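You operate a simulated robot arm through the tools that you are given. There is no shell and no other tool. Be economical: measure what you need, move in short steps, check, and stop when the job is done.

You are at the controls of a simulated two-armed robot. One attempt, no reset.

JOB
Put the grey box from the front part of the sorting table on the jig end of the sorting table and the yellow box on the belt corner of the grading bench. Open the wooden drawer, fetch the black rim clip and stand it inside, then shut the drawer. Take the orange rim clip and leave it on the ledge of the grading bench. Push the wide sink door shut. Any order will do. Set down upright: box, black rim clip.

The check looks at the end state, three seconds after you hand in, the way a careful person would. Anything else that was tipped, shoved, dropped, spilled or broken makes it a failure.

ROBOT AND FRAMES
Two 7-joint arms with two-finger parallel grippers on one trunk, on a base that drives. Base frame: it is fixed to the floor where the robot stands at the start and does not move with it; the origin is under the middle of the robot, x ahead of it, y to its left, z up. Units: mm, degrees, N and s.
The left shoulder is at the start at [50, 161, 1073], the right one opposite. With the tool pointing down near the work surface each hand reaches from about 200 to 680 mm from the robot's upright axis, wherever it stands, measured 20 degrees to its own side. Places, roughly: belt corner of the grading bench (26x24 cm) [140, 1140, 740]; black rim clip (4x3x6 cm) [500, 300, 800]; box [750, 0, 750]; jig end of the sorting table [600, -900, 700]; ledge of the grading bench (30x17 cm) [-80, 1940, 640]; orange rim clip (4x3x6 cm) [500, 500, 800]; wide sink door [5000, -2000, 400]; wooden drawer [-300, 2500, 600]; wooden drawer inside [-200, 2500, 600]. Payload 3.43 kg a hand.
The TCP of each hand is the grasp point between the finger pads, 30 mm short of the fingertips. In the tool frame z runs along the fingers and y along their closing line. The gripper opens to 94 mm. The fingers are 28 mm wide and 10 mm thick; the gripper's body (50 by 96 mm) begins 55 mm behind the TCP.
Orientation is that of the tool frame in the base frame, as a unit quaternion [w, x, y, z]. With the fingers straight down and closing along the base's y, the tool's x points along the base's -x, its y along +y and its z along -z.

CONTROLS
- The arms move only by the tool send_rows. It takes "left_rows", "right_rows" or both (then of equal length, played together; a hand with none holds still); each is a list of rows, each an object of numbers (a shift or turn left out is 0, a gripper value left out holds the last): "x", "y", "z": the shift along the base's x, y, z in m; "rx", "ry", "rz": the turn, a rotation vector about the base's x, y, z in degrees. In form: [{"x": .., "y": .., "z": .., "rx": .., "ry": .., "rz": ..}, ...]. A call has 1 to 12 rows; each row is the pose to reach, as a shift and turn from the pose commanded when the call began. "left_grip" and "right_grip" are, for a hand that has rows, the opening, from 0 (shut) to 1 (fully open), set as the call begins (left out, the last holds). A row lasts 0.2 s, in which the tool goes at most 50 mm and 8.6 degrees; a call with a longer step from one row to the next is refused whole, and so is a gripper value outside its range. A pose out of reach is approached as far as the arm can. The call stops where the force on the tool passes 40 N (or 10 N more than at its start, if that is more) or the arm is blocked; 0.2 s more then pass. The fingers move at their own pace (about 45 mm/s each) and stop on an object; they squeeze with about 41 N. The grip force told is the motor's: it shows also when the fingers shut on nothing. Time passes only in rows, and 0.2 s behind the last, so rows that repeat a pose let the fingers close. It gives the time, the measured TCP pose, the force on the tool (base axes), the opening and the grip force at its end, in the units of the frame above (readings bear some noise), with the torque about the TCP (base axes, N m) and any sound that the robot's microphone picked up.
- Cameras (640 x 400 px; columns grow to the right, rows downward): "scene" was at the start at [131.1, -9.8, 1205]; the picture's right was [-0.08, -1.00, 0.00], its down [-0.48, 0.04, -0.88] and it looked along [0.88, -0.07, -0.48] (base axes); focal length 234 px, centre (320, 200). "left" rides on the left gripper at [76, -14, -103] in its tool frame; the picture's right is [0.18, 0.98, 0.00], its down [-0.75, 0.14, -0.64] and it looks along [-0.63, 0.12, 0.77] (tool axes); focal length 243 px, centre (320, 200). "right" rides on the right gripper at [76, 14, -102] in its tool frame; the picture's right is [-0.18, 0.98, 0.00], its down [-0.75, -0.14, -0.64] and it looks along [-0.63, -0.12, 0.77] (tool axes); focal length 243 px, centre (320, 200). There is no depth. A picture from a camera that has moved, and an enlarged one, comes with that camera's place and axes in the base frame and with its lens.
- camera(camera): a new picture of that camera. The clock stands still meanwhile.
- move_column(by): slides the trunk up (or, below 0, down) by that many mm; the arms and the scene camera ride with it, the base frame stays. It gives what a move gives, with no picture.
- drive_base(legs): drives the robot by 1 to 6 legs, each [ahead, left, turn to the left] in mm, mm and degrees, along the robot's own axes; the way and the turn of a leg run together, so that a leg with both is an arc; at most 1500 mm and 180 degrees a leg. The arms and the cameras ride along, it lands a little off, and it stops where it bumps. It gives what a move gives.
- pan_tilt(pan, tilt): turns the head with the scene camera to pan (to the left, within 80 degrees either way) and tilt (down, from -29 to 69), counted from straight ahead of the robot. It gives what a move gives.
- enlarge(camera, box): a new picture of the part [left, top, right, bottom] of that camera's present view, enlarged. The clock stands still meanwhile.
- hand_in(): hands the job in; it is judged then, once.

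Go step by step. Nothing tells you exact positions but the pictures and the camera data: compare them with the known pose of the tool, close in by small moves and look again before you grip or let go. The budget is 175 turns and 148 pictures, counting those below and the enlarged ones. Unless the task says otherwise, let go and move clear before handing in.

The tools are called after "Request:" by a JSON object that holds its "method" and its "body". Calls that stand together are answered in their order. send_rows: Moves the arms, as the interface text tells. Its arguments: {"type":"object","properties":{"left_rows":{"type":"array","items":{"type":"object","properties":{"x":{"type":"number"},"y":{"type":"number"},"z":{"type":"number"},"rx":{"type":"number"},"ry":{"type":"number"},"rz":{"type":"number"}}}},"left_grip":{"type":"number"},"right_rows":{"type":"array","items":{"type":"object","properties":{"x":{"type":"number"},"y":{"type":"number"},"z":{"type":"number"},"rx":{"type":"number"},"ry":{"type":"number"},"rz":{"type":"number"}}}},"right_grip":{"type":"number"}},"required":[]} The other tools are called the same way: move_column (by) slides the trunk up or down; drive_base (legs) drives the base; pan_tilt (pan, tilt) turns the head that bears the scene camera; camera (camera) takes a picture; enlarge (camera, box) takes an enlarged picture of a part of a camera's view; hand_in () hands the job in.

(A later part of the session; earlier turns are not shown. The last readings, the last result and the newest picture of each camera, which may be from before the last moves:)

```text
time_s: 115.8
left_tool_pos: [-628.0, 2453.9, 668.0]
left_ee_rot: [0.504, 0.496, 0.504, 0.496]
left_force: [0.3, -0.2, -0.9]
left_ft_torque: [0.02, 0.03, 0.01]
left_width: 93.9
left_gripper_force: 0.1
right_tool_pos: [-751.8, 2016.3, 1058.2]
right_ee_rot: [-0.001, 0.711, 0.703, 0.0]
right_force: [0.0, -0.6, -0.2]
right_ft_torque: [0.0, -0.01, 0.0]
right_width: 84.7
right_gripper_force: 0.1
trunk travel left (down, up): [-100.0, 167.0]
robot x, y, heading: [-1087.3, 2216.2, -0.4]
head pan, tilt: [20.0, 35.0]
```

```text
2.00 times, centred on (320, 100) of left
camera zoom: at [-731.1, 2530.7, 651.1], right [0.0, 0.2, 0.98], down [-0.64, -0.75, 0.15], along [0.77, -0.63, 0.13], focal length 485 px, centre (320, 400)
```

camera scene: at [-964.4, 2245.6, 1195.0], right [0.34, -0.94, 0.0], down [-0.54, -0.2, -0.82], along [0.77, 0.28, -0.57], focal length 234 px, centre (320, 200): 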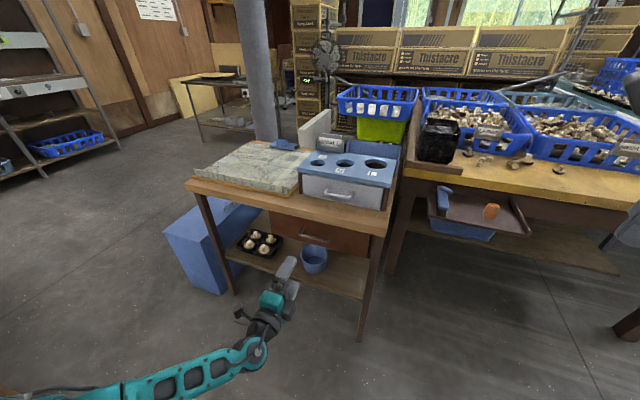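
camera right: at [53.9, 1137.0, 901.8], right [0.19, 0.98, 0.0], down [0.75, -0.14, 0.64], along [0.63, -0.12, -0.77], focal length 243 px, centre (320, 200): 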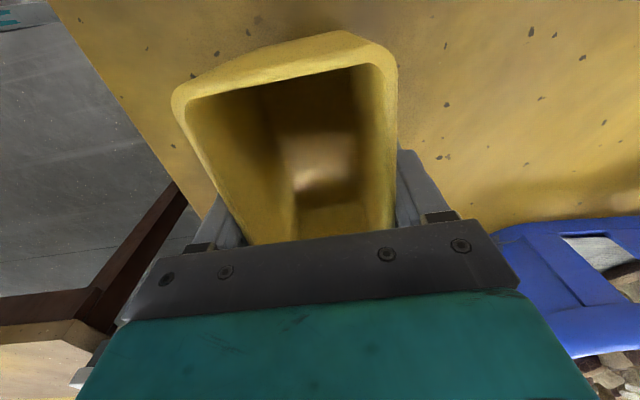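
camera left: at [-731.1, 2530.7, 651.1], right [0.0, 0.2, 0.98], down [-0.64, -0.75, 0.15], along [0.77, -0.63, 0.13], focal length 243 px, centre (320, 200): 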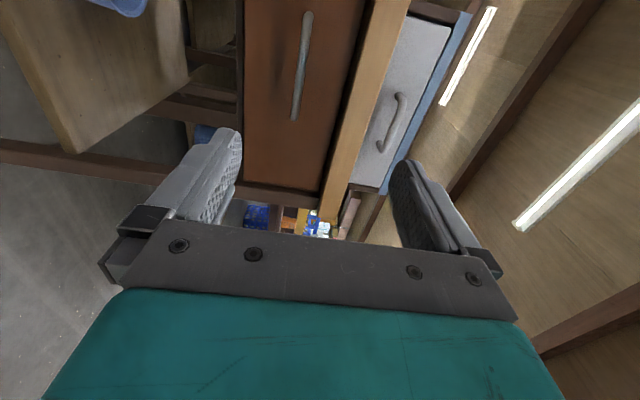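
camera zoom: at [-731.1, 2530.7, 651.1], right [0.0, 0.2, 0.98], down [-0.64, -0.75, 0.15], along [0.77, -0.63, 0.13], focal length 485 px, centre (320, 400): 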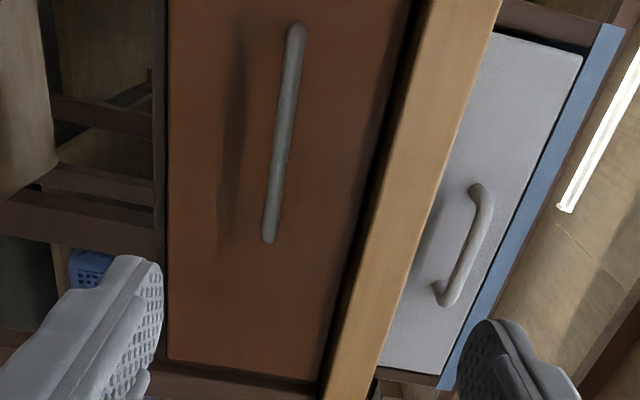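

The handle bar runs along y from 2408 to 2513 at x ≈ −431, z ≈ 644, the table slab starts at about z 704. I lower to its height with the fingers half open and drive forward 100 mm.

Request:
{"method": "send_rows", "body": {"left_rows": [{"z": -0.012, "y": 0.003}, {"z": -0.024, "y": 0.006}, {"z": -0.024, "y": 0.006}, {"z": -0.024, "y": 0.006}], "left_grip": 0.5}}

Request:
{"method": "drive_base", "body": {"legs": [[100, 0, 0]]}}

Request:
{"method": "camera", "body": {"camera": "left"}}

Request:
{"method": "enlarge", "body": {"camera": "scene", "box": [220, 180, 420, 320]}}

```text
time_s: 116.8
left_tool_pos: [-626.0, 2461.0, 643.4]
left_ee_rot: [0.504, 0.495, 0.504, 0.496]
left_force: [-0.1, 0.3, -0.3]
left_ft_torque: [0.0, -0.01, 0.0]
left_width: 47.0
left_gripper_force: 0.0
right_tool_pos: [-752.1, 2015.4, 1056.0]
right_ee_rot: [0.0, 0.711, 0.703, -0.001]
right_force: [-0.1, -1.0, -0.4]
right_ft_torque: [-0.01, 0.01, -0.01]
right_width: 84.8
right_gripper_force: 0.1
trunk travel left (down, up): [-100.0, 167.0]
robot x, y, heading: [-1084.2, 2217.9, 0.0]
head pan, tilt: [20.0, 35.0]
```

```text
time_s: 117.9
left_tool_pos: [-525.2, 2461.6, 644.0]
left_ee_rot: [0.504, 0.496, 0.504, 0.496]
left_force: [-0.2, 0.2, -0.8]
left_ft_torque: [0.02, -0.01, 0.0]
left_width: 47.2
left_gripper_force: 0.0
right_tool_pos: [-651.0, 2014.8, 1057.5]
right_ee_rot: [-0.001, 0.711, 0.703, 0.0]
right_force: [-1.1, -0.2, 0.2]
right_ft_torque: [0.03, 0.01, 0.03]
right_width: 84.5
right_gripper_force: 0.0
trunk travel left (down, up): [-100.0, 167.0]
robot x, y, heading: [-987.6, 2217.6, -0.2]
head pan, tilt: [20.0, 35.0]
```

```text
86 pictures are left
camera left: at [-628.9, 2537.0, 627.7], right [0.0, 0.2, 0.98], down [-0.64, -0.75, 0.15], along [0.77, -0.63, 0.13], focal length 243 px, centre (320, 200)
```

left: 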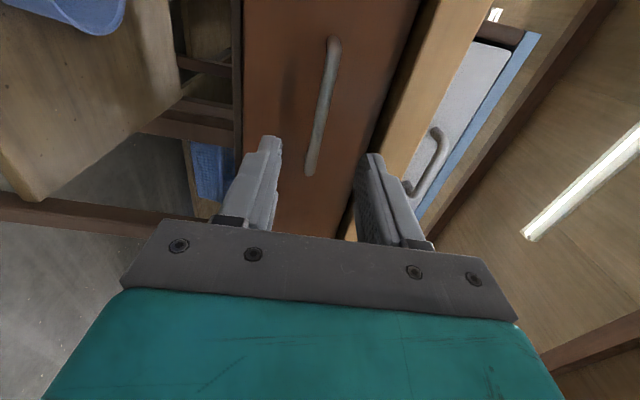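

```text
2.86 times, centred on (320, 250) of scene
camera zoom: at [-862.7, 2245.4, 1194.9], right [0.34, -0.94, 0.0], down [-0.54, -0.2, -0.82], along [0.77, 0.28, -0.57], focal length 668 px, centre (320, 57)
```

zoom: 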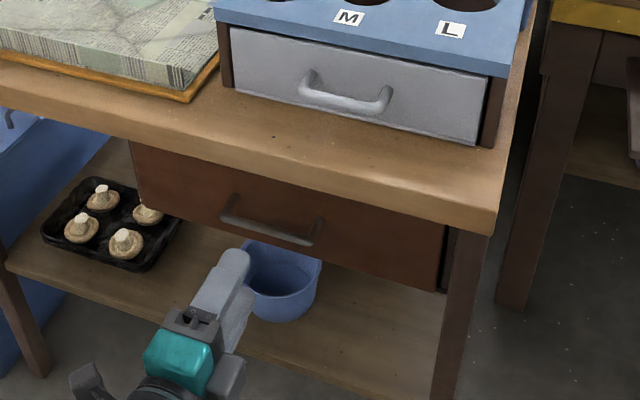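

Aligned. I advance the fingers around the bar.

Request:
{"method": "send_rows", "body": {"left_rows": [{"x": 0.02}, {"x": 0.04}, {"x": 0.06}, {"x": 0.075}, {"x": 0.078}, {"x": 0.078}]}}

Request:
{"method": "camera", "body": {"camera": "left"}}

Request:
{"method": "enlarge", "body": {"camera": "scene", "box": [260, 200, 380, 280]}}

```text
time_s: 119.3
left_tool_pos: [-448.3, 2459.2, 643.7]
left_ee_rot: [0.504, 0.496, 0.504, 0.496]
left_force: [-0.1, -0.4, 0.3]
left_ft_torque: [-0.01, -0.04, -0.03]
left_width: 47.3
left_gripper_force: 0.0
right_tool_pos: [-650.1, 2016.1, 1056.8]
right_ee_rot: [0.0, 0.711, 0.704, 0.0]
right_force: [-0.4, -0.5, -0.4]
right_ft_torque: [0.0, 0.01, -0.02]
right_width: 84.7
right_gripper_force: 0.1
trunk travel left (down, up): [-100.0, 167.0]
robot x, y, heading: [-985.0, 2216.0, -0.0]
head pan, tilt: [20.0, 35.0]
```

```text
84 pictures are left
camera left: at [-551.4, 2535.9, 627.7], right [0.0, 0.2, 0.98], down [-0.64, -0.75, 0.15], along [0.77, -0.63, 0.13], focal length 243 px, centre (320, 200)
```

left: 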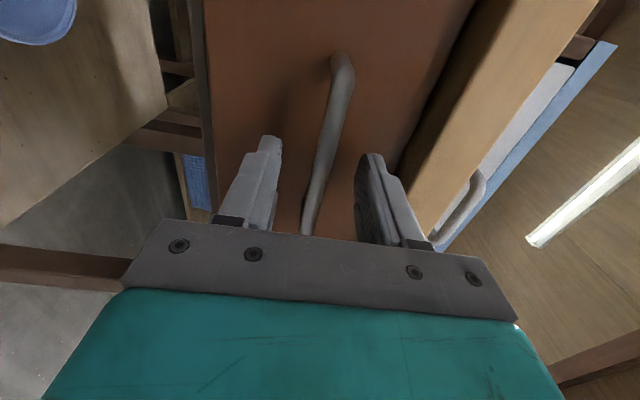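

```text
5.00 times, centred on (320, 240) of scene
camera zoom: at [-863.0, 2245.4, 1195.0], right [0.34, -0.94, 0.0], down [-0.54, -0.2, -0.82], along [0.77, 0.28, -0.57], focal length 1168 px, centre (320, 0)
```

zoom: 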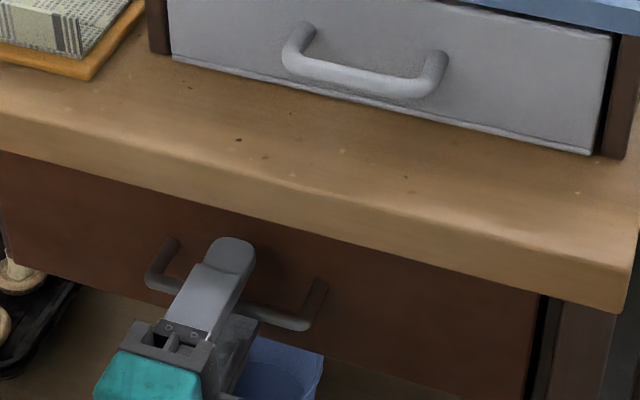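

The bar lies between the fingers; I close.

Request:
{"method": "send_rows", "body": {"left_rows": [{}, {}, {}, {}], "left_grip": 0}}

Request:
{"method": "send_rows", "body": {"left_rows": [{"x": -0.015}, {"x": -0.03}, {"x": -0.045}, {"x": -0.06}, {"x": -0.06}]}}

Request:
{"method": "enlarge", "body": {"camera": "scene", "box": [220, 180, 420, 320]}}

```text
time_s: 120.3
left_tool_pos: [-448.8, 2459.4, 643.8]
left_ee_rot: [0.504, 0.497, 0.503, 0.496]
left_force: [0.8, -1.2, -1.6]
left_ft_torque: [1.2, 0.0, 0.31]
left_width: 10.0
left_gripper_force: 43.7
right_tool_pos: [-650.2, 2015.2, 1057.5]
right_ee_rot: [0.0, 0.711, 0.704, 0.0]
right_force: [0.6, 0.2, -0.6]
right_ft_torque: [0.02, 0.0, -0.01]
right_width: 84.8
right_gripper_force: 0.0
trunk travel left (down, up): [-100.0, 167.0]
robot x, y, heading: [-985.4, 2214.9, 0.1]
head pan, tilt: [20.0, 35.0]
```

```text
time_s: 121.5
left_tool_pos: [-508.5, 2459.2, 643.5]
left_ee_rot: [0.504, 0.497, 0.504, 0.495]
left_force: [-1.1, -12.1, -4.0]
left_ft_torque: [1.26, -0.02, 0.49]
left_width: 9.7
left_gripper_force: 44.0
right_tool_pos: [-651.0, 2014.1, 1057.2]
right_ee_rot: [-0.001, 0.711, 0.704, 0.001]
right_force: [-0.4, 1.0, 0.3]
right_ft_torque: [-0.02, 0.03, 0.01]
right_width: 84.3
right_gripper_force: 0.0
trunk travel left (down, up): [-100.0, 167.0]
robot x, y, heading: [-988.9, 2216.6, -0.2]
head pan, tilt: [20.0, 35.0]
```

```text
2.86 times, centred on (320, 250) of scene
camera zoom: at [-862.8, 2244.6, 1194.9], right [0.34, -0.94, 0.0], down [-0.54, -0.19, -0.82], along [0.77, 0.28, -0.57], focal length 668 px, centre (320, 57)
```

zoom: 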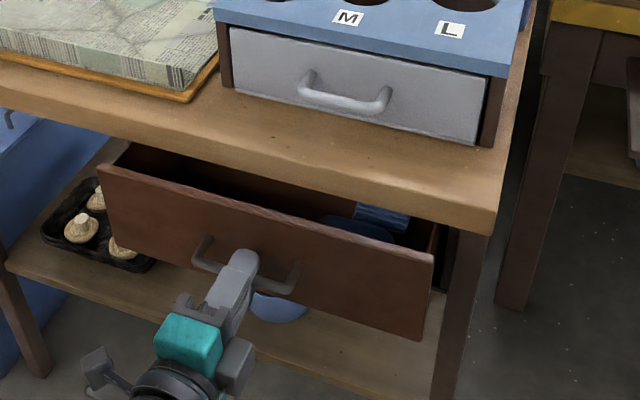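

The drawer opens. I pull further, in steps.

Request:
{"method": "send_rows", "body": {"left_rows": [{"x": -0.02}, {"x": -0.04}, {"x": -0.06}, {"x": -0.08}, {"x": -0.1}, {"x": -0.12}, {"x": -0.13}, {"x": -0.13}]}}

Request:
{"method": "enlarge", "body": {"camera": "scene", "box": [220, 180, 420, 320]}}

```text
time_s: 123.3
left_tool_pos: [-637.8, 2459.5, 643.9]
left_ee_rot: [0.505, 0.496, 0.504, 0.495]
left_force: [0.8, -15.7, -5.5]
left_ft_torque: [1.2, 0.11, -0.21]
left_width: 9.4
left_gripper_force: 43.5
right_tool_pos: [-650.6, 2013.9, 1056.4]
right_ee_rot: [0.0, 0.711, 0.703, 0.0]
right_force: [0.0, 0.1, 0.6]
right_ft_torque: [-0.04, 0.01, 0.01]
right_width: 84.4
right_gripper_force: 0.0
trunk travel left (down, up): [-100.0, 167.0]
robot x, y, heading: [-987.2, 2218.0, -0.2]
head pan, tilt: [20.0, 35.0]
```

```text
2.86 times, centred on (320, 250) of scene
camera zoom: at [-862.6, 2244.6, 1195.0], right [0.34, -0.94, 0.0], down [-0.54, -0.19, -0.82], along [0.77, 0.28, -0.57], focal length 668 px, centre (320, 57)
```

zoom: 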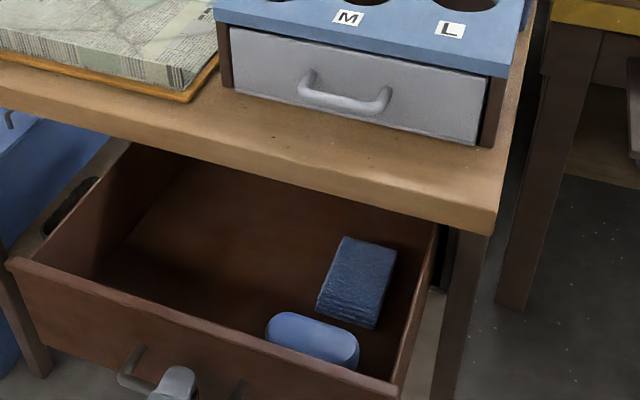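

Open by about 190 mm; inside, the left and middle are free. I let go of the bar, back off, and turn the left hand down again while raising it.

Request:
{"method": "send_rows", "body": {"left_rows": [{}, {}, {}], "left_grip": 0.5}}

Request:
{"method": "drive_base", "body": {"legs": [[-250, 0, 0]]}}

Request:
{"method": "send_rows", "body": {"left_rows": [{"z": 0.03, "x": 0.01}, {"z": 0.06, "x": 0.02, "rx": -4.9, "ry": 4.9, "rz": 4.9}, {"z": 0.1, "x": 0.03, "rx": -9.8, "ry": 9.8, "rz": 9.8}, {"z": 0.14, "x": 0.04, "rx": -14.7, "ry": 14.7, "rz": 14.7}, {"z": 0.18, "x": 0.05, "rx": -19.6, "ry": 19.6, "rz": 19.6}, {"z": 0.22, "x": 0.06, "rx": -24.5, "ry": 24.5, "rz": 24.5}, {"z": 0.26, "x": 0.06, "rx": -29.4, "ry": 29.4, "rz": 29.4}, {"z": 0.3, "x": 0.06, "rx": -34.3, "ry": 34.3, "rz": 34.3}, {"z": 0.34, "x": 0.06, "rx": -39.2, "ry": 39.2, "rz": 39.2}, {"z": 0.34, "x": 0.06, "rx": -44.1, "ry": 44.1, "rz": 44.1}, {"z": 0.34, "x": 0.06, "rx": -49, "ry": 49, "rz": 49}, {"z": 0.34, "x": 0.06, "rx": -53.9, "ry": 53.9, "rz": 53.9}]}}

Request:
{"method": "send_rows", "body": {"left_rows": [{"rx": -4.9, "ry": 4.9, "rz": 4.9}, {"rx": -9.8, "ry": 9.8, "rz": 9.8}, {"rx": -15.4, "ry": 15.4, "rz": 15.4, "x": 0.02}, {"rx": -15.4, "ry": 15.4, "rz": 15.4, "x": 0.04}], "left_grip": 1}}

Request:
{"method": "camera", "body": {"camera": "scene"}}

```text
time_s: 124.1
left_tool_pos: [-637.3, 2461.7, 644.7]
left_ee_rot: [0.503, 0.496, 0.504, 0.497]
left_force: [0.2, -0.6, -0.5]
left_ft_torque: [-0.01, 0.0, -0.01]
left_width: 46.7
left_gripper_force: 0.0
right_tool_pos: [-650.8, 2016.4, 1056.8]
right_ee_rot: [0.0, 0.71, 0.704, 0.0]
right_force: [-0.3, 0.1, 0.2]
right_ft_torque: [-0.01, -0.01, -0.01]
right_width: 84.6
right_gripper_force: 0.0
trunk travel left (down, up): [-100.0, 167.0]
robot x, y, heading: [-985.9, 2217.8, -0.0]
head pan, tilt: [20.0, 35.0]
```

```text
time_s: 125.9
left_tool_pos: [-885.8, 2461.0, 643.7]
left_ee_rot: [0.504, 0.497, 0.503, 0.496]
left_force: [-0.8, -0.3, -0.4]
left_ft_torque: [0.0, -0.02, 0.01]
left_width: 46.8
left_gripper_force: 0.1
right_tool_pos: [-898.9, 2014.4, 1057.9]
right_ee_rot: [0.001, 0.712, 0.702, 0.0]
right_force: [-0.4, 0.1, 0.3]
right_ft_torque: [0.03, 0.04, -0.01]
right_width: 84.7
right_gripper_force: 0.0
trunk travel left (down, up): [-100.0, 167.0]
robot x, y, heading: [-1233.7, 2216.5, -0.2]
head pan, tilt: [20.0, 35.0]
```

```text
time_s: 128.5
left_tool_pos: [-759.9, 2520.0, 917.2]
left_ee_rot: [0.133, 0.122, 0.974, 0.139]
left_force: [0.0, -0.2, -0.4]
left_ft_torque: [0.0, -0.04, -0.01]
left_width: 47.2
left_gripper_force: 0.1
left hand out of reach, approached as far as the arm can: row 9, 10, 11, 12
right_tool_pos: [-898.7, 2014.2, 1057.9]
right_ee_rot: [0.001, 0.712, 0.703, 0.0]
right_force: [-0.4, 0.3, -0.2]
right_ft_torque: [0.01, 0.01, -0.04]
right_width: 84.5
right_gripper_force: 0.0
trunk travel left (down, up): [-100.0, 167.0]
robot x, y, heading: [-1236.0, 2217.8, 0.1]
head pan, tilt: [20.0, 35.0]
```

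```text
refused: row 3 steps farther than a row can; nothing moved
```

```text
80 pictures are left
camera scene: at [-1111.0, 2245.7, 1195.0], right [0.34, -0.94, 0.0], down [-0.54, -0.19, -0.82], along [0.77, 0.28, -0.57], focal length 234 px, centre (320, 200)
```

scene: 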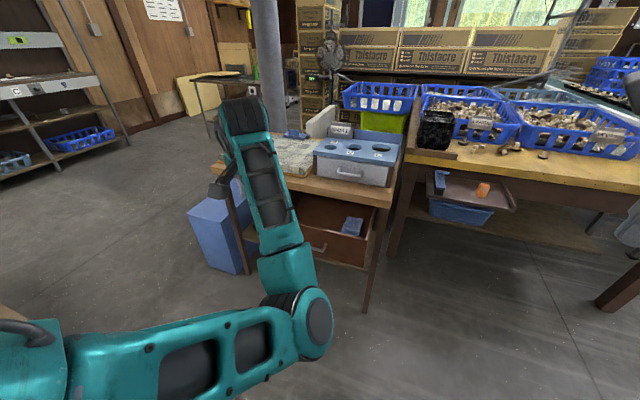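

The arm has bent into an awkward shape near its limit; I finish the turn gently and see what it settles to.

Request:
{"method": "send_rows", "body": {"left_rows": [{"rx": -4, "ry": 4, "rz": 4, "x": 0.01}, {"rx": -8, "ry": 8, "rz": 8, "x": 0.03}, {"rx": -12, "ry": 12, "rz": 12, "x": 0.05}, {"rx": -15.4, "ry": 15.4, "rz": 15.4, "x": 0.06}, {"rx": -15.4, "ry": 15.4, "rz": 15.4, "x": 0.06}], "left_grip": 1}}

Request:
{"method": "camera", "body": {"camera": "scene"}}

```text
time_s: 129.7
left_tool_pos: [-699.1, 2509.7, 915.3]
left_ee_rot: [0.001, -0.009, 1.0, 0.0]
left_force: [0.0, -1.3, 0.8]
left_ft_torque: [-0.02, -0.02, -0.02]
left_width: 94.3
left_gripper_force: 0.1
left hand out of reach, approached as far as the arm can: row 1, 2
right_tool_pos: [-900.3, 2015.5, 1057.9]
right_ee_rot: [-0.001, 0.713, 0.701, 0.0]
right_force: [-0.7, 0.3, 0.5]
right_ft_torque: [-0.03, 0.0, 0.0]
right_width: 84.9
right_gripper_force: 0.1
trunk travel left (down, up): [-100.0, 167.0]
robot x, y, heading: [-1234.5, 2219.0, -0.2]
head pan, tilt: [20.0, 35.0]
```

```text
79 pictures are left
camera scene: at [-1111.0, 2245.7, 1195.0], right [0.34, -0.94, 0.0], down [-0.54, -0.19, -0.82], along [0.77, 0.28, -0.57], focal length 234 px, centre (320, 200)
```

scene: 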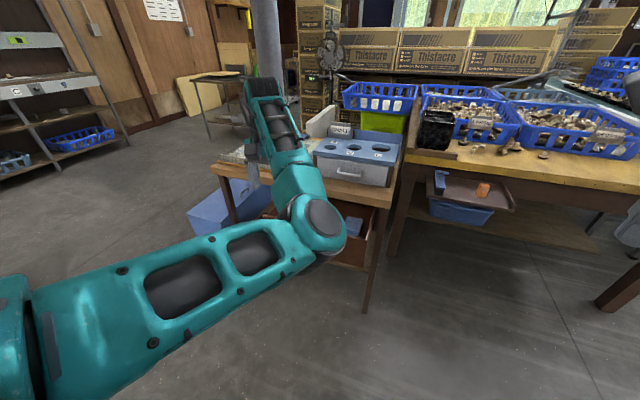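

The hand is down again but the elbow sits forward. I drive to the open aisle first and then stretch the arm to see whether it comes back to its usual shape.

Request:
{"method": "drive_base", "body": {"legs": [[-50, -900, 0]]}}

Request:
{"method": "send_rows", "body": {"left_rows": [{"x": 0.03, "z": 0.02}, {"x": 0.06, "z": 0.04}, {"x": 0.09, "z": 0.06}, {"x": 0.12, "z": 0.07}, {"x": 0.14, "z": 0.07}, {"x": 0.14, "z": 0.07}]}}

Request:
{"method": "camera", "body": {"camera": "scene"}}

```text
time_s: 134.6
left_tool_pos: [-755.4, 1579.5, 915.3]
left_ee_rot: [0.002, 0.0, 1.0, 0.0]
left_force: [-0.1, -0.3, 0.7]
left_ft_torque: [0.02, 0.01, -0.03]
left_width: 93.8
left_gripper_force: 0.1
right_tool_pos: [-964.1, 1088.7, 1057.3]
right_ee_rot: [0.0, 0.717, 0.697, 0.0]
right_force: [-0.4, 0.3, 0.4]
right_ft_torque: [-0.01, 0.02, -0.01]
right_width: 84.6
right_gripper_force: 0.2
trunk travel left (down, up): [-100.0, 167.0]
robot x, y, heading: [-1294.4, 1299.0, -1.1]
head pan, tilt: [20.0, 35.0]
```

```text
time_s: 136.0
left_tool_pos: [-651.0, 1577.9, 979.9]
left_ee_rot: [0.002, 0.0, 1.0, 0.0]
left_force: [0.3, 0.0, -0.6]
left_ft_torque: [-0.01, 0.01, 0.01]
left_width: 93.8
left_gripper_force: 0.0
left hand out of reach, approached as far as the arm can: row 4, 5, 6
right_tool_pos: [-963.1, 1087.3, 1056.8]
right_ee_rot: [0.001, 0.717, 0.697, 0.0]
right_force: [-0.2, -0.8, -1.0]
right_ft_torque: [-0.02, 0.0, -0.02]
right_width: 84.7
right_gripper_force: 0.1
trunk travel left (down, up): [-100.0, 167.0]
robot x, y, heading: [-1294.8, 1298.1, -1.0]
head pan, tilt: [20.0, 35.0]
```

```text
78 pictures are left
camera scene: at [-1171.1, 1322.5, 1195.0], right [0.32, -0.95, 0.0], down [-0.54, -0.18, -0.82], along [0.78, 0.26, -0.57], focal length 234 px, centre (320, 200)
```

scene: 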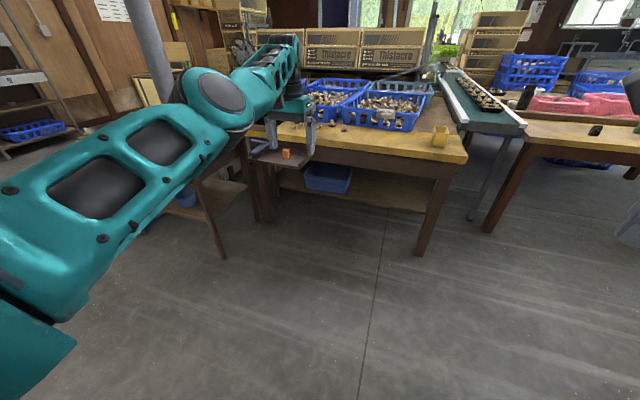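

Request:
{"method": "send_rows", "body": {"left_rows": [{"x": -0.03, "y": 0.01}, {"x": -0.06, "y": 0.015}, {"x": -0.09, "y": 0.02}, {"x": -0.12, "y": 0.02}, {"x": -0.15, "y": 0.02}, {"x": -0.17, "y": 0.02}, {"x": -0.17, "y": 0.02}]}}

Request:
{"method": "camera", "body": {"camera": "scene"}}

```text
time_s: 137.6
left_tool_pos: [-798.9, 1625.5, 973.6]
left_ee_rot: [0.0, 0.0, 1.0, 0.0]
left_force: [-0.3, 0.0, 0.2]
left_ft_torque: [-0.04, 0.04, -0.02]
left_width: 94.0
left_gripper_force: 0.1
left hand out of reach, approached as far as the arm can: row 4, 5, 6, 7
right_tool_pos: [-963.9, 1088.4, 1057.7]
right_ee_rot: [0.0, 0.717, 0.697, 0.0]
right_force: [-0.9, 0.2, 0.6]
right_ft_torque: [-0.01, 0.0, 0.01]
right_width: 84.4
right_gripper_force: 0.0
trunk travel left (down, up): [-100.0, 167.0]
robot x, y, heading: [-1297.7, 1297.6, -1.3]
head pan, tilt: [20.0, 35.0]
```

```text
77 pictures are left
camera scene: at [-1171.3, 1322.6, 1195.0], right [0.32, -0.95, 0.0], down [-0.54, -0.18, -0.82], along [0.78, 0.26, -0.57], focal length 234 px, centre (320, 200)
```

scene: 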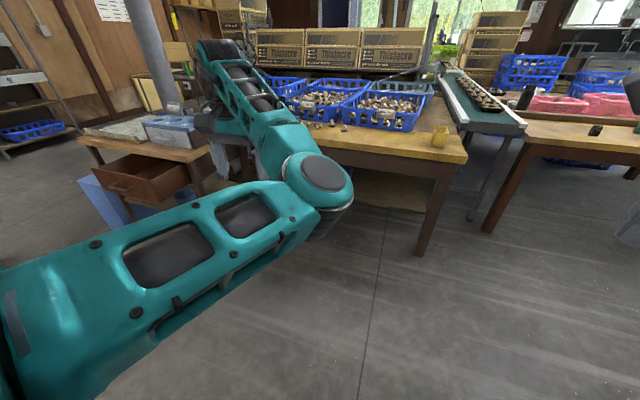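

The elbow still folds inward. I try raising and stretching the hand to the left, letting the elbow fall outward.

Request:
{"method": "send_rows", "body": {"left_rows": [{"x": 0.02, "y": 0.03, "z": 0.03}, {"x": 0.04, "y": 0.06, "z": 0.06}, {"x": 0.04, "y": 0.09, "z": 0.09}, {"x": 0.03, "y": 0.12, "z": 0.12}, {"x": 0.0, "y": 0.15, "z": 0.15}, {"x": -0.03, "y": 0.18, "z": 0.17}, {"x": -0.06, "y": 0.21, "z": 0.19}, {"x": -0.09, "y": 0.24, "z": 0.2}, {"x": -0.12, "y": 0.27, "z": 0.2}, {"x": -0.12, "y": 0.27, "z": 0.2}]}}

Request:
{"method": "pan_tilt", "body": {"pan": 45, "tilt": 25}}

Request:
{"method": "camera", "body": {"camera": "scene"}}

```text
refused: row 5 steps farther than a row can; nothing moved
```

```text
time_s: 138.5
left_tool_pos: [-798.7, 1626.1, 971.9]
left_ee_rot: [0.002, 0.0, 1.0, 0.001]
left_force: [0.2, 0.6, 0.8]
left_ft_torque: [-0.01, -0.04, -0.02]
left_width: 94.0
left_gripper_force: 0.1
right_tool_pos: [-964.1, 1089.1, 1057.1]
right_ee_rot: [0.0, 0.717, 0.697, 0.001]
right_force: [0.2, -0.5, 0.3]
right_ft_torque: [0.0, 0.02, -0.04]
right_width: 84.4
right_gripper_force: 0.0
trunk travel left (down, up): [-100.0, 167.0]
robot x, y, heading: [-1293.6, 1296.4, -1.0]
head pan, tilt: [45.0, 25.0]
```

```text
76 pictures are left
camera scene: at [-1188.1, 1358.0, 1210.7], right [0.69, -0.72, 0.0], down [-0.31, -0.29, -0.91], along [0.65, 0.63, -0.42], focal length 234 px, centre (320, 200)
```

scene: 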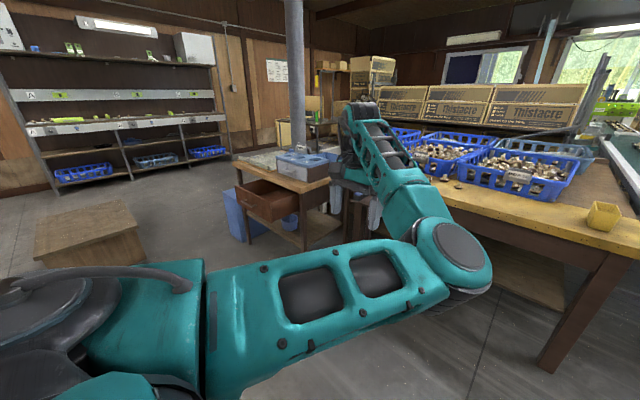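

The elbow is inside; if I stretch to the left and then bring the hand inward, the forearm should bend the other way.

Request:
{"method": "send_rows", "body": {"left_rows": [{"x": 0.02, "y": 0.03, "z": 0.01}, {"x": 0.04, "y": 0.06, "z": 0.02}, {"x": 0.06, "y": 0.09, "z": 0.03}, {"x": 0.075, "y": 0.12, "z": 0.03}, {"x": 0.085, "y": 0.15, "z": 0.03}, {"x": 0.085, "y": 0.15, "z": 0.03}]}}

Request:
{"method": "camera", "body": {"camera": "scene"}}

Request:
{"method": "send_rows", "body": {"left_rows": [{"x": 0.0, "y": -0.03, "z": 0.0}, {"x": 0.0, "y": -0.06, "z": 0.0}, {"x": -0.01, "y": -0.09}, {"x": -0.02, "y": -0.12}, {"x": -0.035, "y": -0.15}, {"x": -0.05, "y": -0.18}, {"x": -0.065, "y": -0.21}, {"x": -0.08, "y": -0.24}, {"x": -0.1, "y": -0.26}, {"x": -0.1, "y": -0.26}]}}

Request:
{"method": "camera", "body": {"camera": "scene"}}

```text
time_s: 139.9
left_tool_pos: [-714.7, 1779.0, 1004.9]
left_ee_rot: [0.003, -0.002, 1.0, 0.001]
left_force: [0.4, 0.2, -0.9]
left_ft_torque: [0.03, 0.0, -0.01]
left_width: 93.9
left_gripper_force: 0.1
right_tool_pos: [-963.9, 1087.7, 1057.9]
right_ee_rot: [0.0, 0.717, 0.697, 0.0]
right_force: [-0.1, 0.5, -0.3]
right_ft_torque: [0.01, -0.02, -0.07]
right_width: 84.6
right_gripper_force: 0.0
trunk travel left (down, up): [-100.0, 167.0]
robot x, y, heading: [-1296.7, 1298.5, -1.3]
head pan, tilt: [45.0, 25.0]
```

```text
75 pictures are left
camera scene: at [-1188.0, 1357.9, 1210.7], right [0.69, -0.72, 0.0], down [-0.31, -0.29, -0.91], along [0.65, 0.63, -0.42], focal length 234 px, centre (320, 200)
```

scene: 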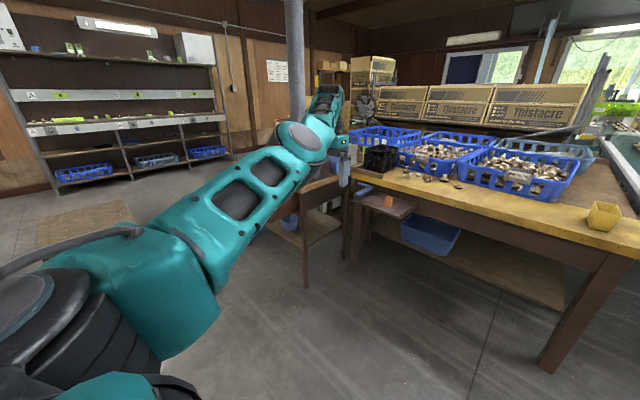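

```text
time_s: 142.1
left_tool_pos: [-744.5, 1574.3, 1011.1]
left_ee_rot: [0.002, 0.0, 1.0, 0.0]
left_force: [-0.4, 0.8, -0.4]
left_ft_torque: [-0.02, 0.02, 0.0]
left_width: 94.1
left_gripper_force: 0.2
left hand out of reach, approached as far as the arm can: row 6, 7, 8, 9, 10
right_tool_pos: [-964.9, 1087.8, 1057.7]
right_ee_rot: [0.0, 0.718, 0.696, 0.0]
right_force: [0.1, 0.5, -0.7]
right_ft_torque: [0.0, 0.0, -0.02]
right_width: 84.6
right_gripper_force: 0.0
trunk travel left (down, up): [-100.0, 167.0]
robot x, y, heading: [-1295.8, 1293.8, -1.2]
head pan, tilt: [45.0, 25.0]
```

```text
74 pictures are left
camera scene: at [-1188.1, 1358.1, 1210.7], right [0.69, -0.72, 0.0], down [-0.3, -0.29, -0.91], along [0.65, 0.63, -0.42], focal length 234 px, centre (320, 200)
```

scene: 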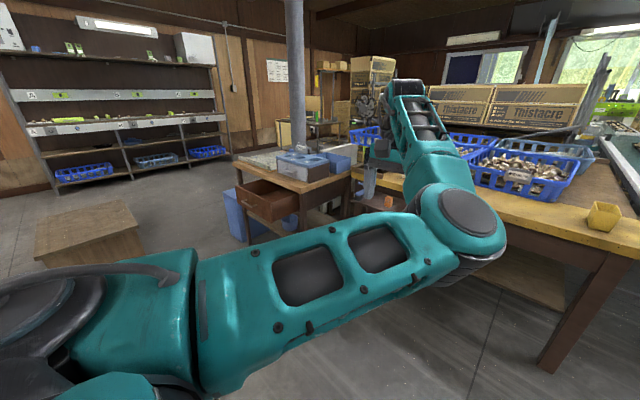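

I try another way: turn the hand forward again here, as before, and look how the elbow behaves.

Request:
{"method": "send_rows", "body": {"left_rows": [{"rx": 4.9, "ry": -4.9, "rz": -4.9}, {"rx": 9.8, "ry": -9.8, "rz": -9.8}, {"rx": 14.7, "ry": -14.7, "rz": -14.7}, {"rx": 19.6, "ry": -19.6, "rz": -19.6}, {"rx": 24.5, "ry": -24.5, "rz": -24.5}, {"rx": 29.4, "ry": -29.4, "rz": -29.4}, {"rx": 34.3, "ry": -34.3, "rz": -34.3}, {"rx": 39.2, "ry": -39.2, "rz": -39.2}, {"rx": 44.1, "ry": -44.1, "rz": -44.1}, {"rx": 49, "ry": -49, "rz": -49}, {"rx": 53.9, "ry": -53.9, "rz": -53.9}, {"rx": 58.8, "ry": -58.8, "rz": -58.8}]}}

Request:
{"method": "camera", "body": {"camera": "scene"}}

```text
time_s: 144.7
left_tool_pos: [-743.5, 1575.7, 1009.3]
left_ee_rot: [0.449, 0.449, 0.629, 0.448]
left_force: [-0.4, 0.3, -0.4]
left_ft_torque: [-0.01, 0.02, 0.0]
left_width: 94.0
left_gripper_force: 0.0
left hand out of reach, approached as far as the arm can: row 1, 2
right_tool_pos: [-963.0, 1089.9, 1057.9]
right_ee_rot: [0.0, 0.718, 0.696, 0.0]
right_force: [0.1, -0.3, 0.1]
right_ft_torque: [-0.02, -0.02, -0.04]
right_width: 84.5
right_gripper_force: 0.0
trunk travel left (down, up): [-100.0, 167.0]
robot x, y, heading: [-1290.5, 1298.8, -1.1]
head pan, tilt: [45.0, 25.0]
```

```text
73 pictures are left
camera scene: at [-1188.2, 1358.3, 1210.8], right [0.69, -0.72, 0.0], down [-0.3, -0.29, -0.91], along [0.65, 0.63, -0.42], focal length 234 px, centre (320, 200)
```

scene: 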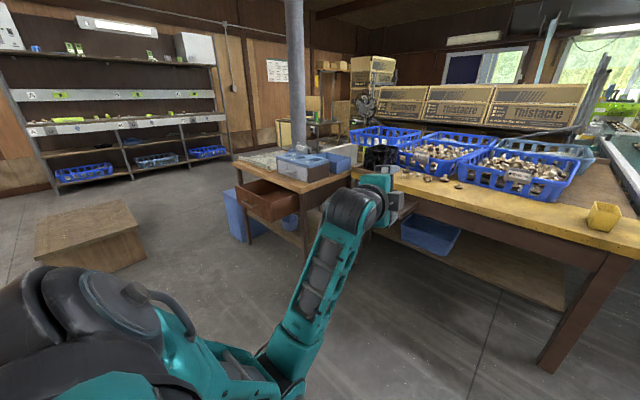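

With the hand forward, the elbow drops below. I move the hand inward in this pose so the elbow swings out, then turn down again.

Request:
{"method": "send_rows", "body": {"left_rows": [{"y": -0.03, "z": -0.02}, {"y": -0.06, "z": -0.04, "x": -0.01}, {"y": -0.09, "z": -0.06, "x": -0.02}, {"y": -0.12, "z": -0.08, "x": -0.03}, {"y": -0.15, "z": -0.08, "x": -0.04}, {"y": -0.18, "z": -0.08, "x": -0.05}, {"y": -0.18, "z": -0.08, "x": -0.05}]}}

Request:
{"method": "camera", "body": {"camera": "scene"}}

```text
time_s: 146.3
left_tool_pos: [-792.4, 1399.8, 929.6]
left_ee_rot: [0.447, 0.449, 0.626, 0.455]
left_force: [-1.3, 0.3, -0.3]
left_ft_torque: [-0.01, 0.01, 0.0]
left_width: 94.0
left_gripper_force: 0.0
right_tool_pos: [-964.0, 1089.1, 1057.5]
right_ee_rot: [0.001, 0.717, 0.697, 0.0]
right_force: [-0.2, 0.3, 0.2]
right_ft_torque: [0.0, 0.0, 0.01]
right_width: 84.6
right_gripper_force: 0.1
trunk travel left (down, up): [-100.0, 167.0]
robot x, y, heading: [-1292.2, 1298.2, -1.5]
head pan, tilt: [45.0, 25.0]
```

```text
72 pictures are left
camera scene: at [-1188.2, 1358.0, 1210.8], right [0.69, -0.72, 0.0], down [-0.3, -0.29, -0.91], along [0.65, 0.63, -0.42], focal length 234 px, centre (320, 200)
```

scene: 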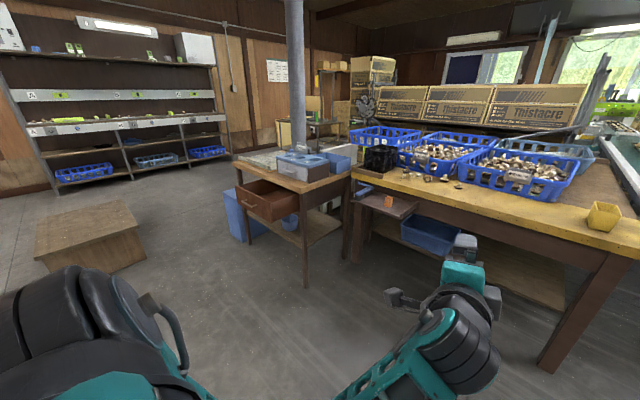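

Now I turn the hand back down here and check the elbow.

Request:
{"method": "send_rows", "body": {"left_rows": [{"rx": -4.9, "ry": 4.9, "rz": 4.9}, {"rx": -9.8, "ry": 9.8, "rz": 9.8}, {"rx": -14.7, "ry": 14.7, "rz": 14.7}, {"rx": -19.6, "ry": 19.6, "rz": 19.6}, {"rx": -24.5, "ry": 24.5, "rz": 24.5}, {"rx": -29.4, "ry": 29.4, "rz": 29.4}, {"rx": -34.3, "ry": 34.3, "rz": 34.3}, {"rx": -39.2, "ry": 39.2, "rz": 39.2}, {"rx": -44.1, "ry": 44.1, "rz": 44.1}, {"rx": -49, "ry": 49, "rz": 49}, {"rx": -53.9, "ry": 53.9, "rz": 53.9}, {"rx": -58.8, "ry": 58.8, "rz": 58.8}]}}

Request:
{"method": "camera", "body": {"camera": "scene"}}

```text
time_s: 146.9
left_tool_pos: [-789.2, 1441.4, 911.2]
left_ee_rot: [0.346, 0.408, 0.708, 0.46]
left_force: [-0.3, 0.6, 0.5]
left_ft_torque: [0.03, -0.02, -0.01]
left_width: 94.0
left_gripper_force: 0.0
right_tool_pos: [-963.0, 1089.2, 1057.4]
right_ee_rot: [0.0, 0.718, 0.696, 0.0]
right_force: [0.3, -0.1, 0.2]
right_ft_torque: [-0.04, 0.0, -0.02]
right_width: 84.9
right_gripper_force: 0.0
trunk travel left (down, up): [-100.0, 167.0]
robot x, y, heading: [-1292.1, 1299.5, -1.4]
head pan, tilt: [45.0, 25.0]
stopped in row 3 (left hand): the arm was blocked; the commanded pose is now the measured one
```

```text
71 pictures are left
camera scene: at [-1188.2, 1358.1, 1210.7], right [0.69, -0.72, 0.0], down [-0.3, -0.29, -0.91], along [0.65, 0.63, -0.42], focal length 234 px, centre (320, 200)
```

scene: 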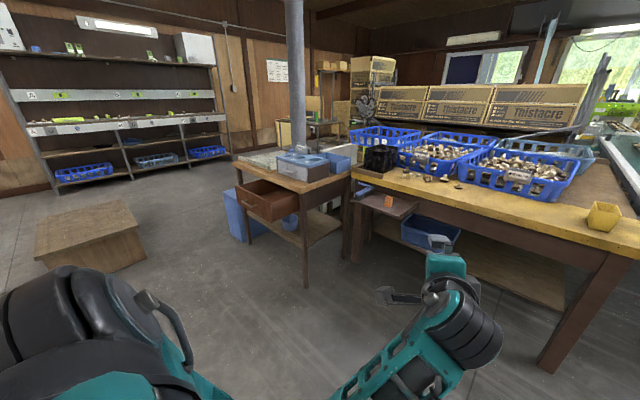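

Blocked by the robot itself. I move the hand out and forward, then finish turning.

Request:
{"method": "send_rows", "body": {"left_rows": [{"x": 0.03, "z": 0.02}, {"x": 0.06, "y": 0.02, "z": 0.04}, {"x": 0.09, "y": 0.05, "z": 0.06}, {"x": 0.1, "y": 0.08, "z": 0.07}, {"x": 0.1, "y": 0.11, "z": 0.07}, {"x": 0.1, "y": 0.14, "z": 0.07}, {"x": 0.1, "y": 0.14, "z": 0.07}]}}

Request:
{"method": "camera", "body": {"camera": "scene"}}

```text
time_s: 148.5
left_tool_pos: [-689.7, 1582.9, 980.8]
left_ee_rot: [0.346, 0.409, 0.708, 0.459]
left_force: [-0.3, 0.0, 0.4]
left_ft_torque: [0.01, -0.02, 0.01]
left_width: 94.1
left_gripper_force: 0.1
right_tool_pos: [-963.4, 1088.0, 1056.9]
right_ee_rot: [0.0, 0.717, 0.697, 0.0]
right_force: [-0.2, 0.8, -0.3]
right_ft_torque: [0.02, 0.0, 0.02]
right_width: 84.7
right_gripper_force: 0.0
trunk travel left (down, up): [-100.0, 167.0]
robot x, y, heading: [-1296.6, 1294.0, -1.2]
head pan, tilt: [45.0, 25.0]
```

```text
70 pictures are left
camera scene: at [-1188.1, 1358.1, 1210.7], right [0.69, -0.72, 0.0], down [-0.3, -0.29, -0.91], along [0.65, 0.63, -0.42], focal length 234 px, centre (320, 200)
```

scene: 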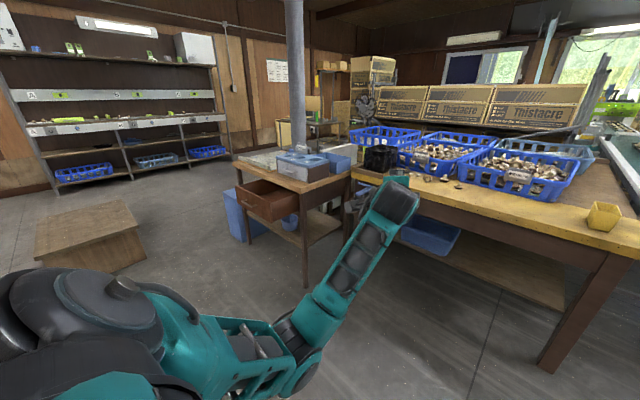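

I will bring the tool down again, then tip it to point inward (towards −y), which should force the elbow out to the left.

Request:
{"method": "send_rows", "body": {"left_rows": [{"rx": -5.3, "ry": 4.0, "rz": 4.7}, {"rx": -10.6, "ry": 8.0, "rz": 9.5}, {"rx": -16, "ry": 12, "rz": 14.2}, {"rx": -21.3, "ry": 16, "rz": 19}, {"rx": -26.6, "ry": 20, "rz": 23.7}, {"rx": -31.9, "ry": 24, "rz": 28.4}, {"rx": -37.2, "ry": 28, "rz": 33.2}, {"rx": -42.5, "ry": 32, "rz": 37.9}, {"rx": -47.9, "ry": 36, "rz": 42.6}, {"rx": -53.2, "ry": 40, "rz": 47.4}, {"rx": -58.5, "ry": 44, "rz": 52.1}, {"rx": -58.5, "ry": 44, "rz": 52.1}]}}

Request:
{"method": "send_rows", "body": {"left_rows": [{"rx": -8}, {"rx": -16, "z": 0.02}, {"rx": -24, "z": 0.04}, {"rx": -32, "z": 0.06}, {"rx": -40, "z": 0.08}, {"rx": -48, "z": 0.1}, {"rx": -56, "z": 0.1}, {"rx": -64, "z": 0.1}, {"rx": -72, "z": 0.1}, {"rx": -80, "z": 0.1}, {"rx": -80, "z": 0.1}]}}

Request:
{"method": "camera", "body": {"camera": "scene"}}

```text
time_s: 151.1
left_tool_pos: [-689.4, 1579.9, 979.6]
left_ee_rot: [-0.001, -0.002, 1.0, 0.001]
left_force: [0.3, -0.1, 0.3]
left_ft_torque: [-0.03, -0.01, -0.02]
left_width: 94.1
left_gripper_force: 0.1
right_tool_pos: [-963.4, 1088.6, 1057.4]
right_ee_rot: [0.0, 0.717, 0.697, 0.0]
right_force: [0.3, 0.1, -0.1]
right_ft_torque: [-0.02, 0.0, 0.01]
right_width: 84.4
right_gripper_force: 0.1
trunk travel left (down, up): [-100.0, 167.0]
robot x, y, heading: [-1297.1, 1296.3, -1.4]
head pan, tilt: [45.0, 25.0]
```

```text
time_s: 153.5
left_tool_pos: [-697.2, 1585.7, 1073.1]
left_ee_rot: [-0.001, -0.004, 0.765, -0.644]
left_force: [0.8, 0.2, -0.2]
left_ft_torque: [0.01, 0.01, -0.01]
left_width: 94.2
left_gripper_force: 0.1
left hand out of reach, approached as far as the arm can: row 7, 8, 9, 10, 11
right_tool_pos: [-964.5, 1088.5, 1056.2]
right_ee_rot: [0.001, 0.717, 0.697, 0.0]
right_force: [-0.5, -0.2, -0.4]
right_ft_torque: [0.02, 0.0, 0.01]
right_width: 84.5
right_gripper_force: 0.0
trunk travel left (down, up): [-100.0, 167.0]
robot x, y, heading: [-1294.7, 1299.9, -1.2]
head pan, tilt: [45.0, 25.0]
```

```text
69 pictures are left
camera scene: at [-1188.2, 1357.9, 1210.8], right [0.69, -0.72, 0.0], down [-0.3, -0.29, -0.91], along [0.65, 0.63, -0.42], focal length 234 px, centre (320, 200)
```

scene: 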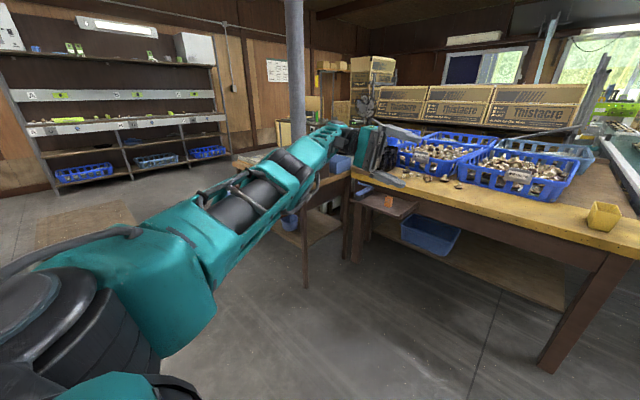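

The arm is now straight. I draw the hand inward in this pose, then turn it down.

Request:
{"method": "send_rows", "body": {"left_rows": [{"x": -0.02, "y": -0.03}, {"x": -0.05, "y": -0.06}, {"x": -0.08, "y": -0.09}, {"x": -0.11, "y": -0.12}, {"x": -0.13, "y": -0.14, "rx": 8}, {"x": -0.13, "y": -0.14, "rx": 16}, {"x": -0.13, "y": -0.14, "rx": 24}, {"x": -0.13, "y": -0.14, "rx": 32}, {"x": -0.13, "y": -0.14, "rx": 40}, {"x": -0.13, "y": -0.14, "rx": 48}, {"x": -0.13, "y": -0.14, "rx": 56}, {"x": -0.13, "y": -0.14, "rx": 64}]}}

Request:
{"method": "camera", "body": {"camera": "scene"}}

```text
time_s: 156.1
left_tool_pos: [-689.2, 1411.6, 1115.5]
left_ee_rot: [-0.002, -0.001, 0.99, -0.138]
left_force: [0.9, -0.7, 0.2]
left_ft_torque: [-0.01, -0.03, -0.01]
left_width: 93.9
left_gripper_force: 0.0
left hand out of reach, approached as far as the arm can: row 1, 2, 3, 4, 5, 6, 7, 8, 9, 10, 11, 12
right_tool_pos: [-963.4, 1088.0, 1057.9]
right_ee_rot: [0.0, 0.717, 0.697, 0.0]
right_force: [0.9, -0.5, 0.5]
right_ft_torque: [0.0, 0.03, 0.04]
right_width: 84.7
right_gripper_force: 0.0
trunk travel left (down, up): [-100.0, 167.0]
robot x, y, heading: [-1297.1, 1298.1, -1.1]
head pan, tilt: [45.0, 25.0]
```

```text
68 pictures are left
camera scene: at [-1187.8, 1357.5, 1210.7], right [0.69, -0.72, 0.0], down [-0.31, -0.29, -0.91], along [0.65, 0.63, -0.42], focal length 234 px, centre (320, 200)
```

scene: 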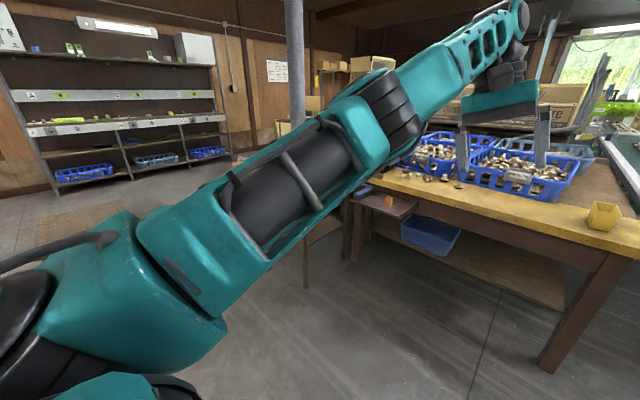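

The elbow has rolled over. I retract the hand towards its normal place.

Request:
{"method": "send_rows", "body": {"left_rows": [{"x": -0.02, "z": -0.02, "rx": 5}, {"x": -0.04, "z": -0.04, "rx": 10}, {"x": -0.07, "z": -0.05, "rx": 16}, {"x": -0.1, "z": -0.06, "rx": 16}, {"x": -0.12, "z": -0.08, "rx": 16}, {"x": -0.13, "z": -0.1, "y": 0.03, "rx": 16}, {"x": -0.13, "z": -0.12, "y": 0.06, "rx": 16}, {"x": -0.13, "z": -0.13, "y": 0.09, "rx": 16}, {"x": -0.13, "z": -0.13, "y": 0.12, "rx": 16}, {"x": -0.13, "z": -0.13, "y": 0.12, "rx": 16}]}}

Request:
{"method": "camera", "body": {"camera": "scene"}}

```text
time_s: 158.3
left_tool_pos: [-655.2, 1557.7, 1003.6]
left_ee_rot: [-0.001, -0.001, 1.0, 0.001]
left_force: [-0.2, 0.0, -0.6]
left_ft_torque: [0.02, 0.02, 0.01]
left_width: 94.1
left_gripper_force: 0.0
left hand out of reach, approached as far as the arm can: row 1, 2, 3, 4, 5, 6, 7, 8, 9, 10
right_tool_pos: [-963.5, 1087.6, 1057.0]
right_ee_rot: [-0.001, 0.717, 0.697, 0.0]
right_force: [0.1, -1.0, 0.0]
right_ft_torque: [-0.01, 0.0, 0.0]
right_width: 84.4
right_gripper_force: 0.1
trunk travel left (down, up): [-100.0, 167.0]
robot x, y, heading: [-1296.2, 1299.2, -1.3]
head pan, tilt: [45.0, 25.0]
```

```text
67 pictures are left
camera scene: at [-1188.2, 1357.4, 1210.8], right [0.69, -0.72, 0.0], down [-0.3, -0.29, -0.91], along [0.65, 0.63, -0.42], focal length 234 px, centre (320, 200)
```

scene: 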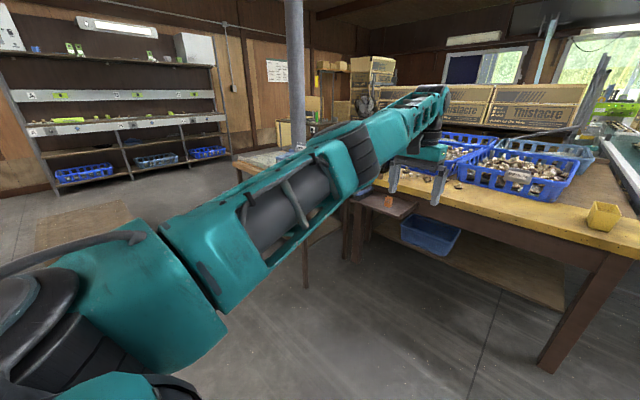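

The arm is straight and locked at its limit. I try drawing back with the hand rising, so the elbow bends downward.

Request:
{"method": "send_rows", "body": {"left_rows": [{"x": -0.03, "z": 0.03}, {"x": -0.06, "z": 0.06}, {"x": -0.09, "z": 0.09}, {"x": -0.12, "z": 0.12}, {"x": -0.15, "z": 0.15}, {"x": -0.18, "z": 0.15}, {"x": -0.2, "z": 0.15}]}}

Request:
{"method": "camera", "body": {"camera": "scene"}}

```text
time_s: 159.9
left_tool_pos: [-852.6, 1552.2, 1160.6]
left_ee_rot: [0.002, 0.001, 1.0, 0.003]
left_force: [-0.4, -0.2, -0.1]
left_ft_torque: [-0.01, -0.02, -0.01]
left_width: 94.0
left_gripper_force: 0.0
left hand out of reach, approached as far as the arm can: row 1, 2, 3, 4
right_tool_pos: [-964.6, 1087.6, 1057.9]
right_ee_rot: [0.0, 0.718, 0.696, 0.0]
right_force: [-0.1, -0.6, 0.6]
right_ft_torque: [0.01, -0.04, 0.0]
right_width: 84.6
right_gripper_force: 0.0
trunk travel left (down, up): [-100.0, 167.0]
robot x, y, heading: [-1295.9, 1293.0, -1.3]
head pan, tilt: [45.0, 25.0]
```

```text
66 pictures are left
camera scene: at [-1188.8, 1358.0, 1214.3], right [0.69, -0.72, 0.0], down [-0.28, -0.27, -0.92], along [0.67, 0.64, -0.39], focal length 234 px, centre (320, 200)
```

scene: 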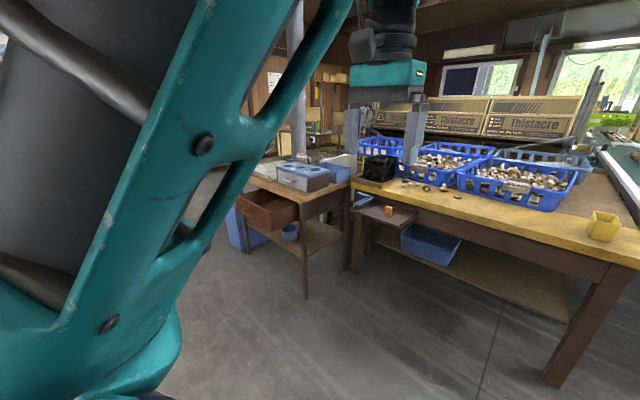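

The elbow is now up. I lower the hand to its normal height and look.

Request:
{"method": "send_rows", "body": {"left_rows": [{"x": 0.01, "z": -0.03}, {"x": 0.02, "z": -0.06}, {"x": 0.02, "z": -0.09, "y": 0.01}, {"x": 0.02, "z": -0.12, "y": 0.02}, {"x": 0.02, "z": -0.15, "y": 0.03}, {"x": 0.02, "z": -0.17, "y": 0.04}, {"x": 0.02, "z": -0.17, "y": 0.04}]}}

Request:
{"method": "camera", "body": {"camera": "scene"}}

```text
time_s: 161.5
left_tool_pos: [-835.2, 1598.1, 990.8]
left_ee_rot: [0.003, -0.006, 1.0, -0.005]
left_force: [-0.6, -0.2, -0.4]
left_ft_torque: [-0.01, -0.04, -0.04]
left_width: 94.3
left_gripper_force: 0.1
right_tool_pos: [-963.4, 1088.5, 1058.1]
right_ee_rot: [0.0, 0.718, 0.697, 0.0]
right_force: [0.2, 0.1, 0.0]
right_ft_torque: [-0.03, -0.03, 0.0]
right_width: 84.6
right_gripper_force: 0.0
trunk travel left (down, up): [-100.0, 167.0]
robot x, y, heading: [-1294.5, 1297.5, -1.5]
head pan, tilt: [45.0, 25.0]
```

```text
65 pictures are left
camera scene: at [-1188.2, 1358.1, 1210.8], right [0.69, -0.72, 0.0], down [-0.3, -0.29, -0.91], along [0.65, 0.63, -0.42], focal length 234 px, centre (320, 200)
```

scene: 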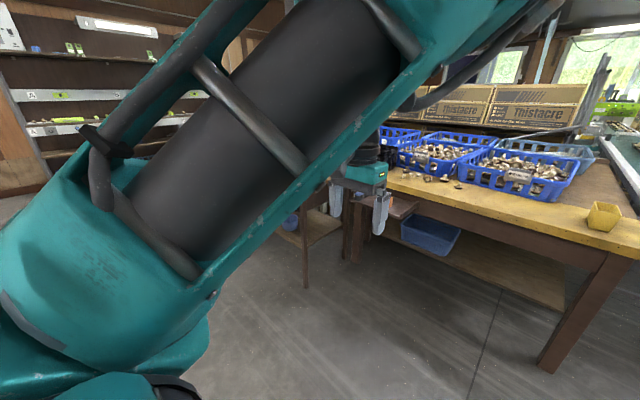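

Request:
{"method": "send_rows", "body": {"left_rows": [{"x": -0.01, "y": 0.03}, {"x": -0.02, "y": 0.06}, {"x": -0.03, "y": 0.09}, {"x": -0.05, "y": 0.12}, {"x": -0.07, "y": 0.15}, {"x": -0.07, "y": 0.15, "rz": 8}, {"x": -0.07, "y": 0.15, "rz": 16}, {"x": -0.07, "y": 0.15, "rz": 24}, {"x": -0.07, "y": 0.15, "rz": 32}, {"x": -0.07, "y": 0.15, "rz": 40}]}}

Request:
{"method": "camera", "body": {"camera": "scene"}}

```text
time_s: 163.7
left_tool_pos: [-905.1, 1745.0, 989.9]
left_ee_rot: [-0.001, -0.344, 0.939, 0.0]
left_force: [-0.4, -0.4, -0.4]
left_ft_torque: [0.0, -0.02, 0.01]
left_width: 94.0
left_gripper_force: 0.0
right_tool_pos: [-963.7, 1088.5, 1057.3]
right_ee_rot: [0.0, 0.717, 0.697, 0.0]
right_force: [0.0, -1.1, 0.6]
right_ft_torque: [0.01, 0.02, 0.01]
right_width: 84.6
right_gripper_force: 0.0
trunk travel left (down, up): [-100.0, 167.0]
robot x, y, heading: [-1294.6, 1296.2, -1.0]
head pan, tilt: [45.0, 25.0]
```

```text
64 pictures are left
camera scene: at [-1188.1, 1358.1, 1210.7], right [0.69, -0.72, 0.0], down [-0.31, -0.29, -0.91], along [0.65, 0.63, -0.42], focal length 234 px, centre (320, 200)
```

scene: 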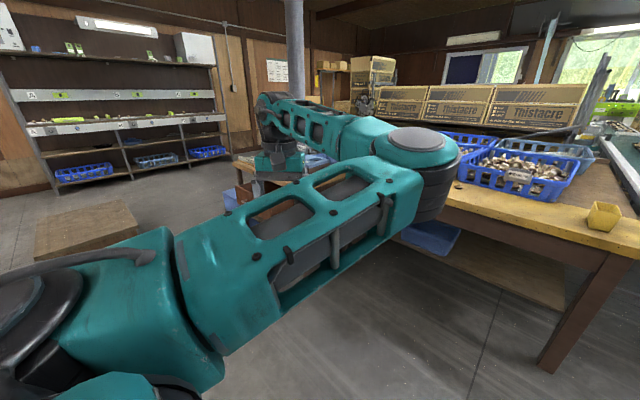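

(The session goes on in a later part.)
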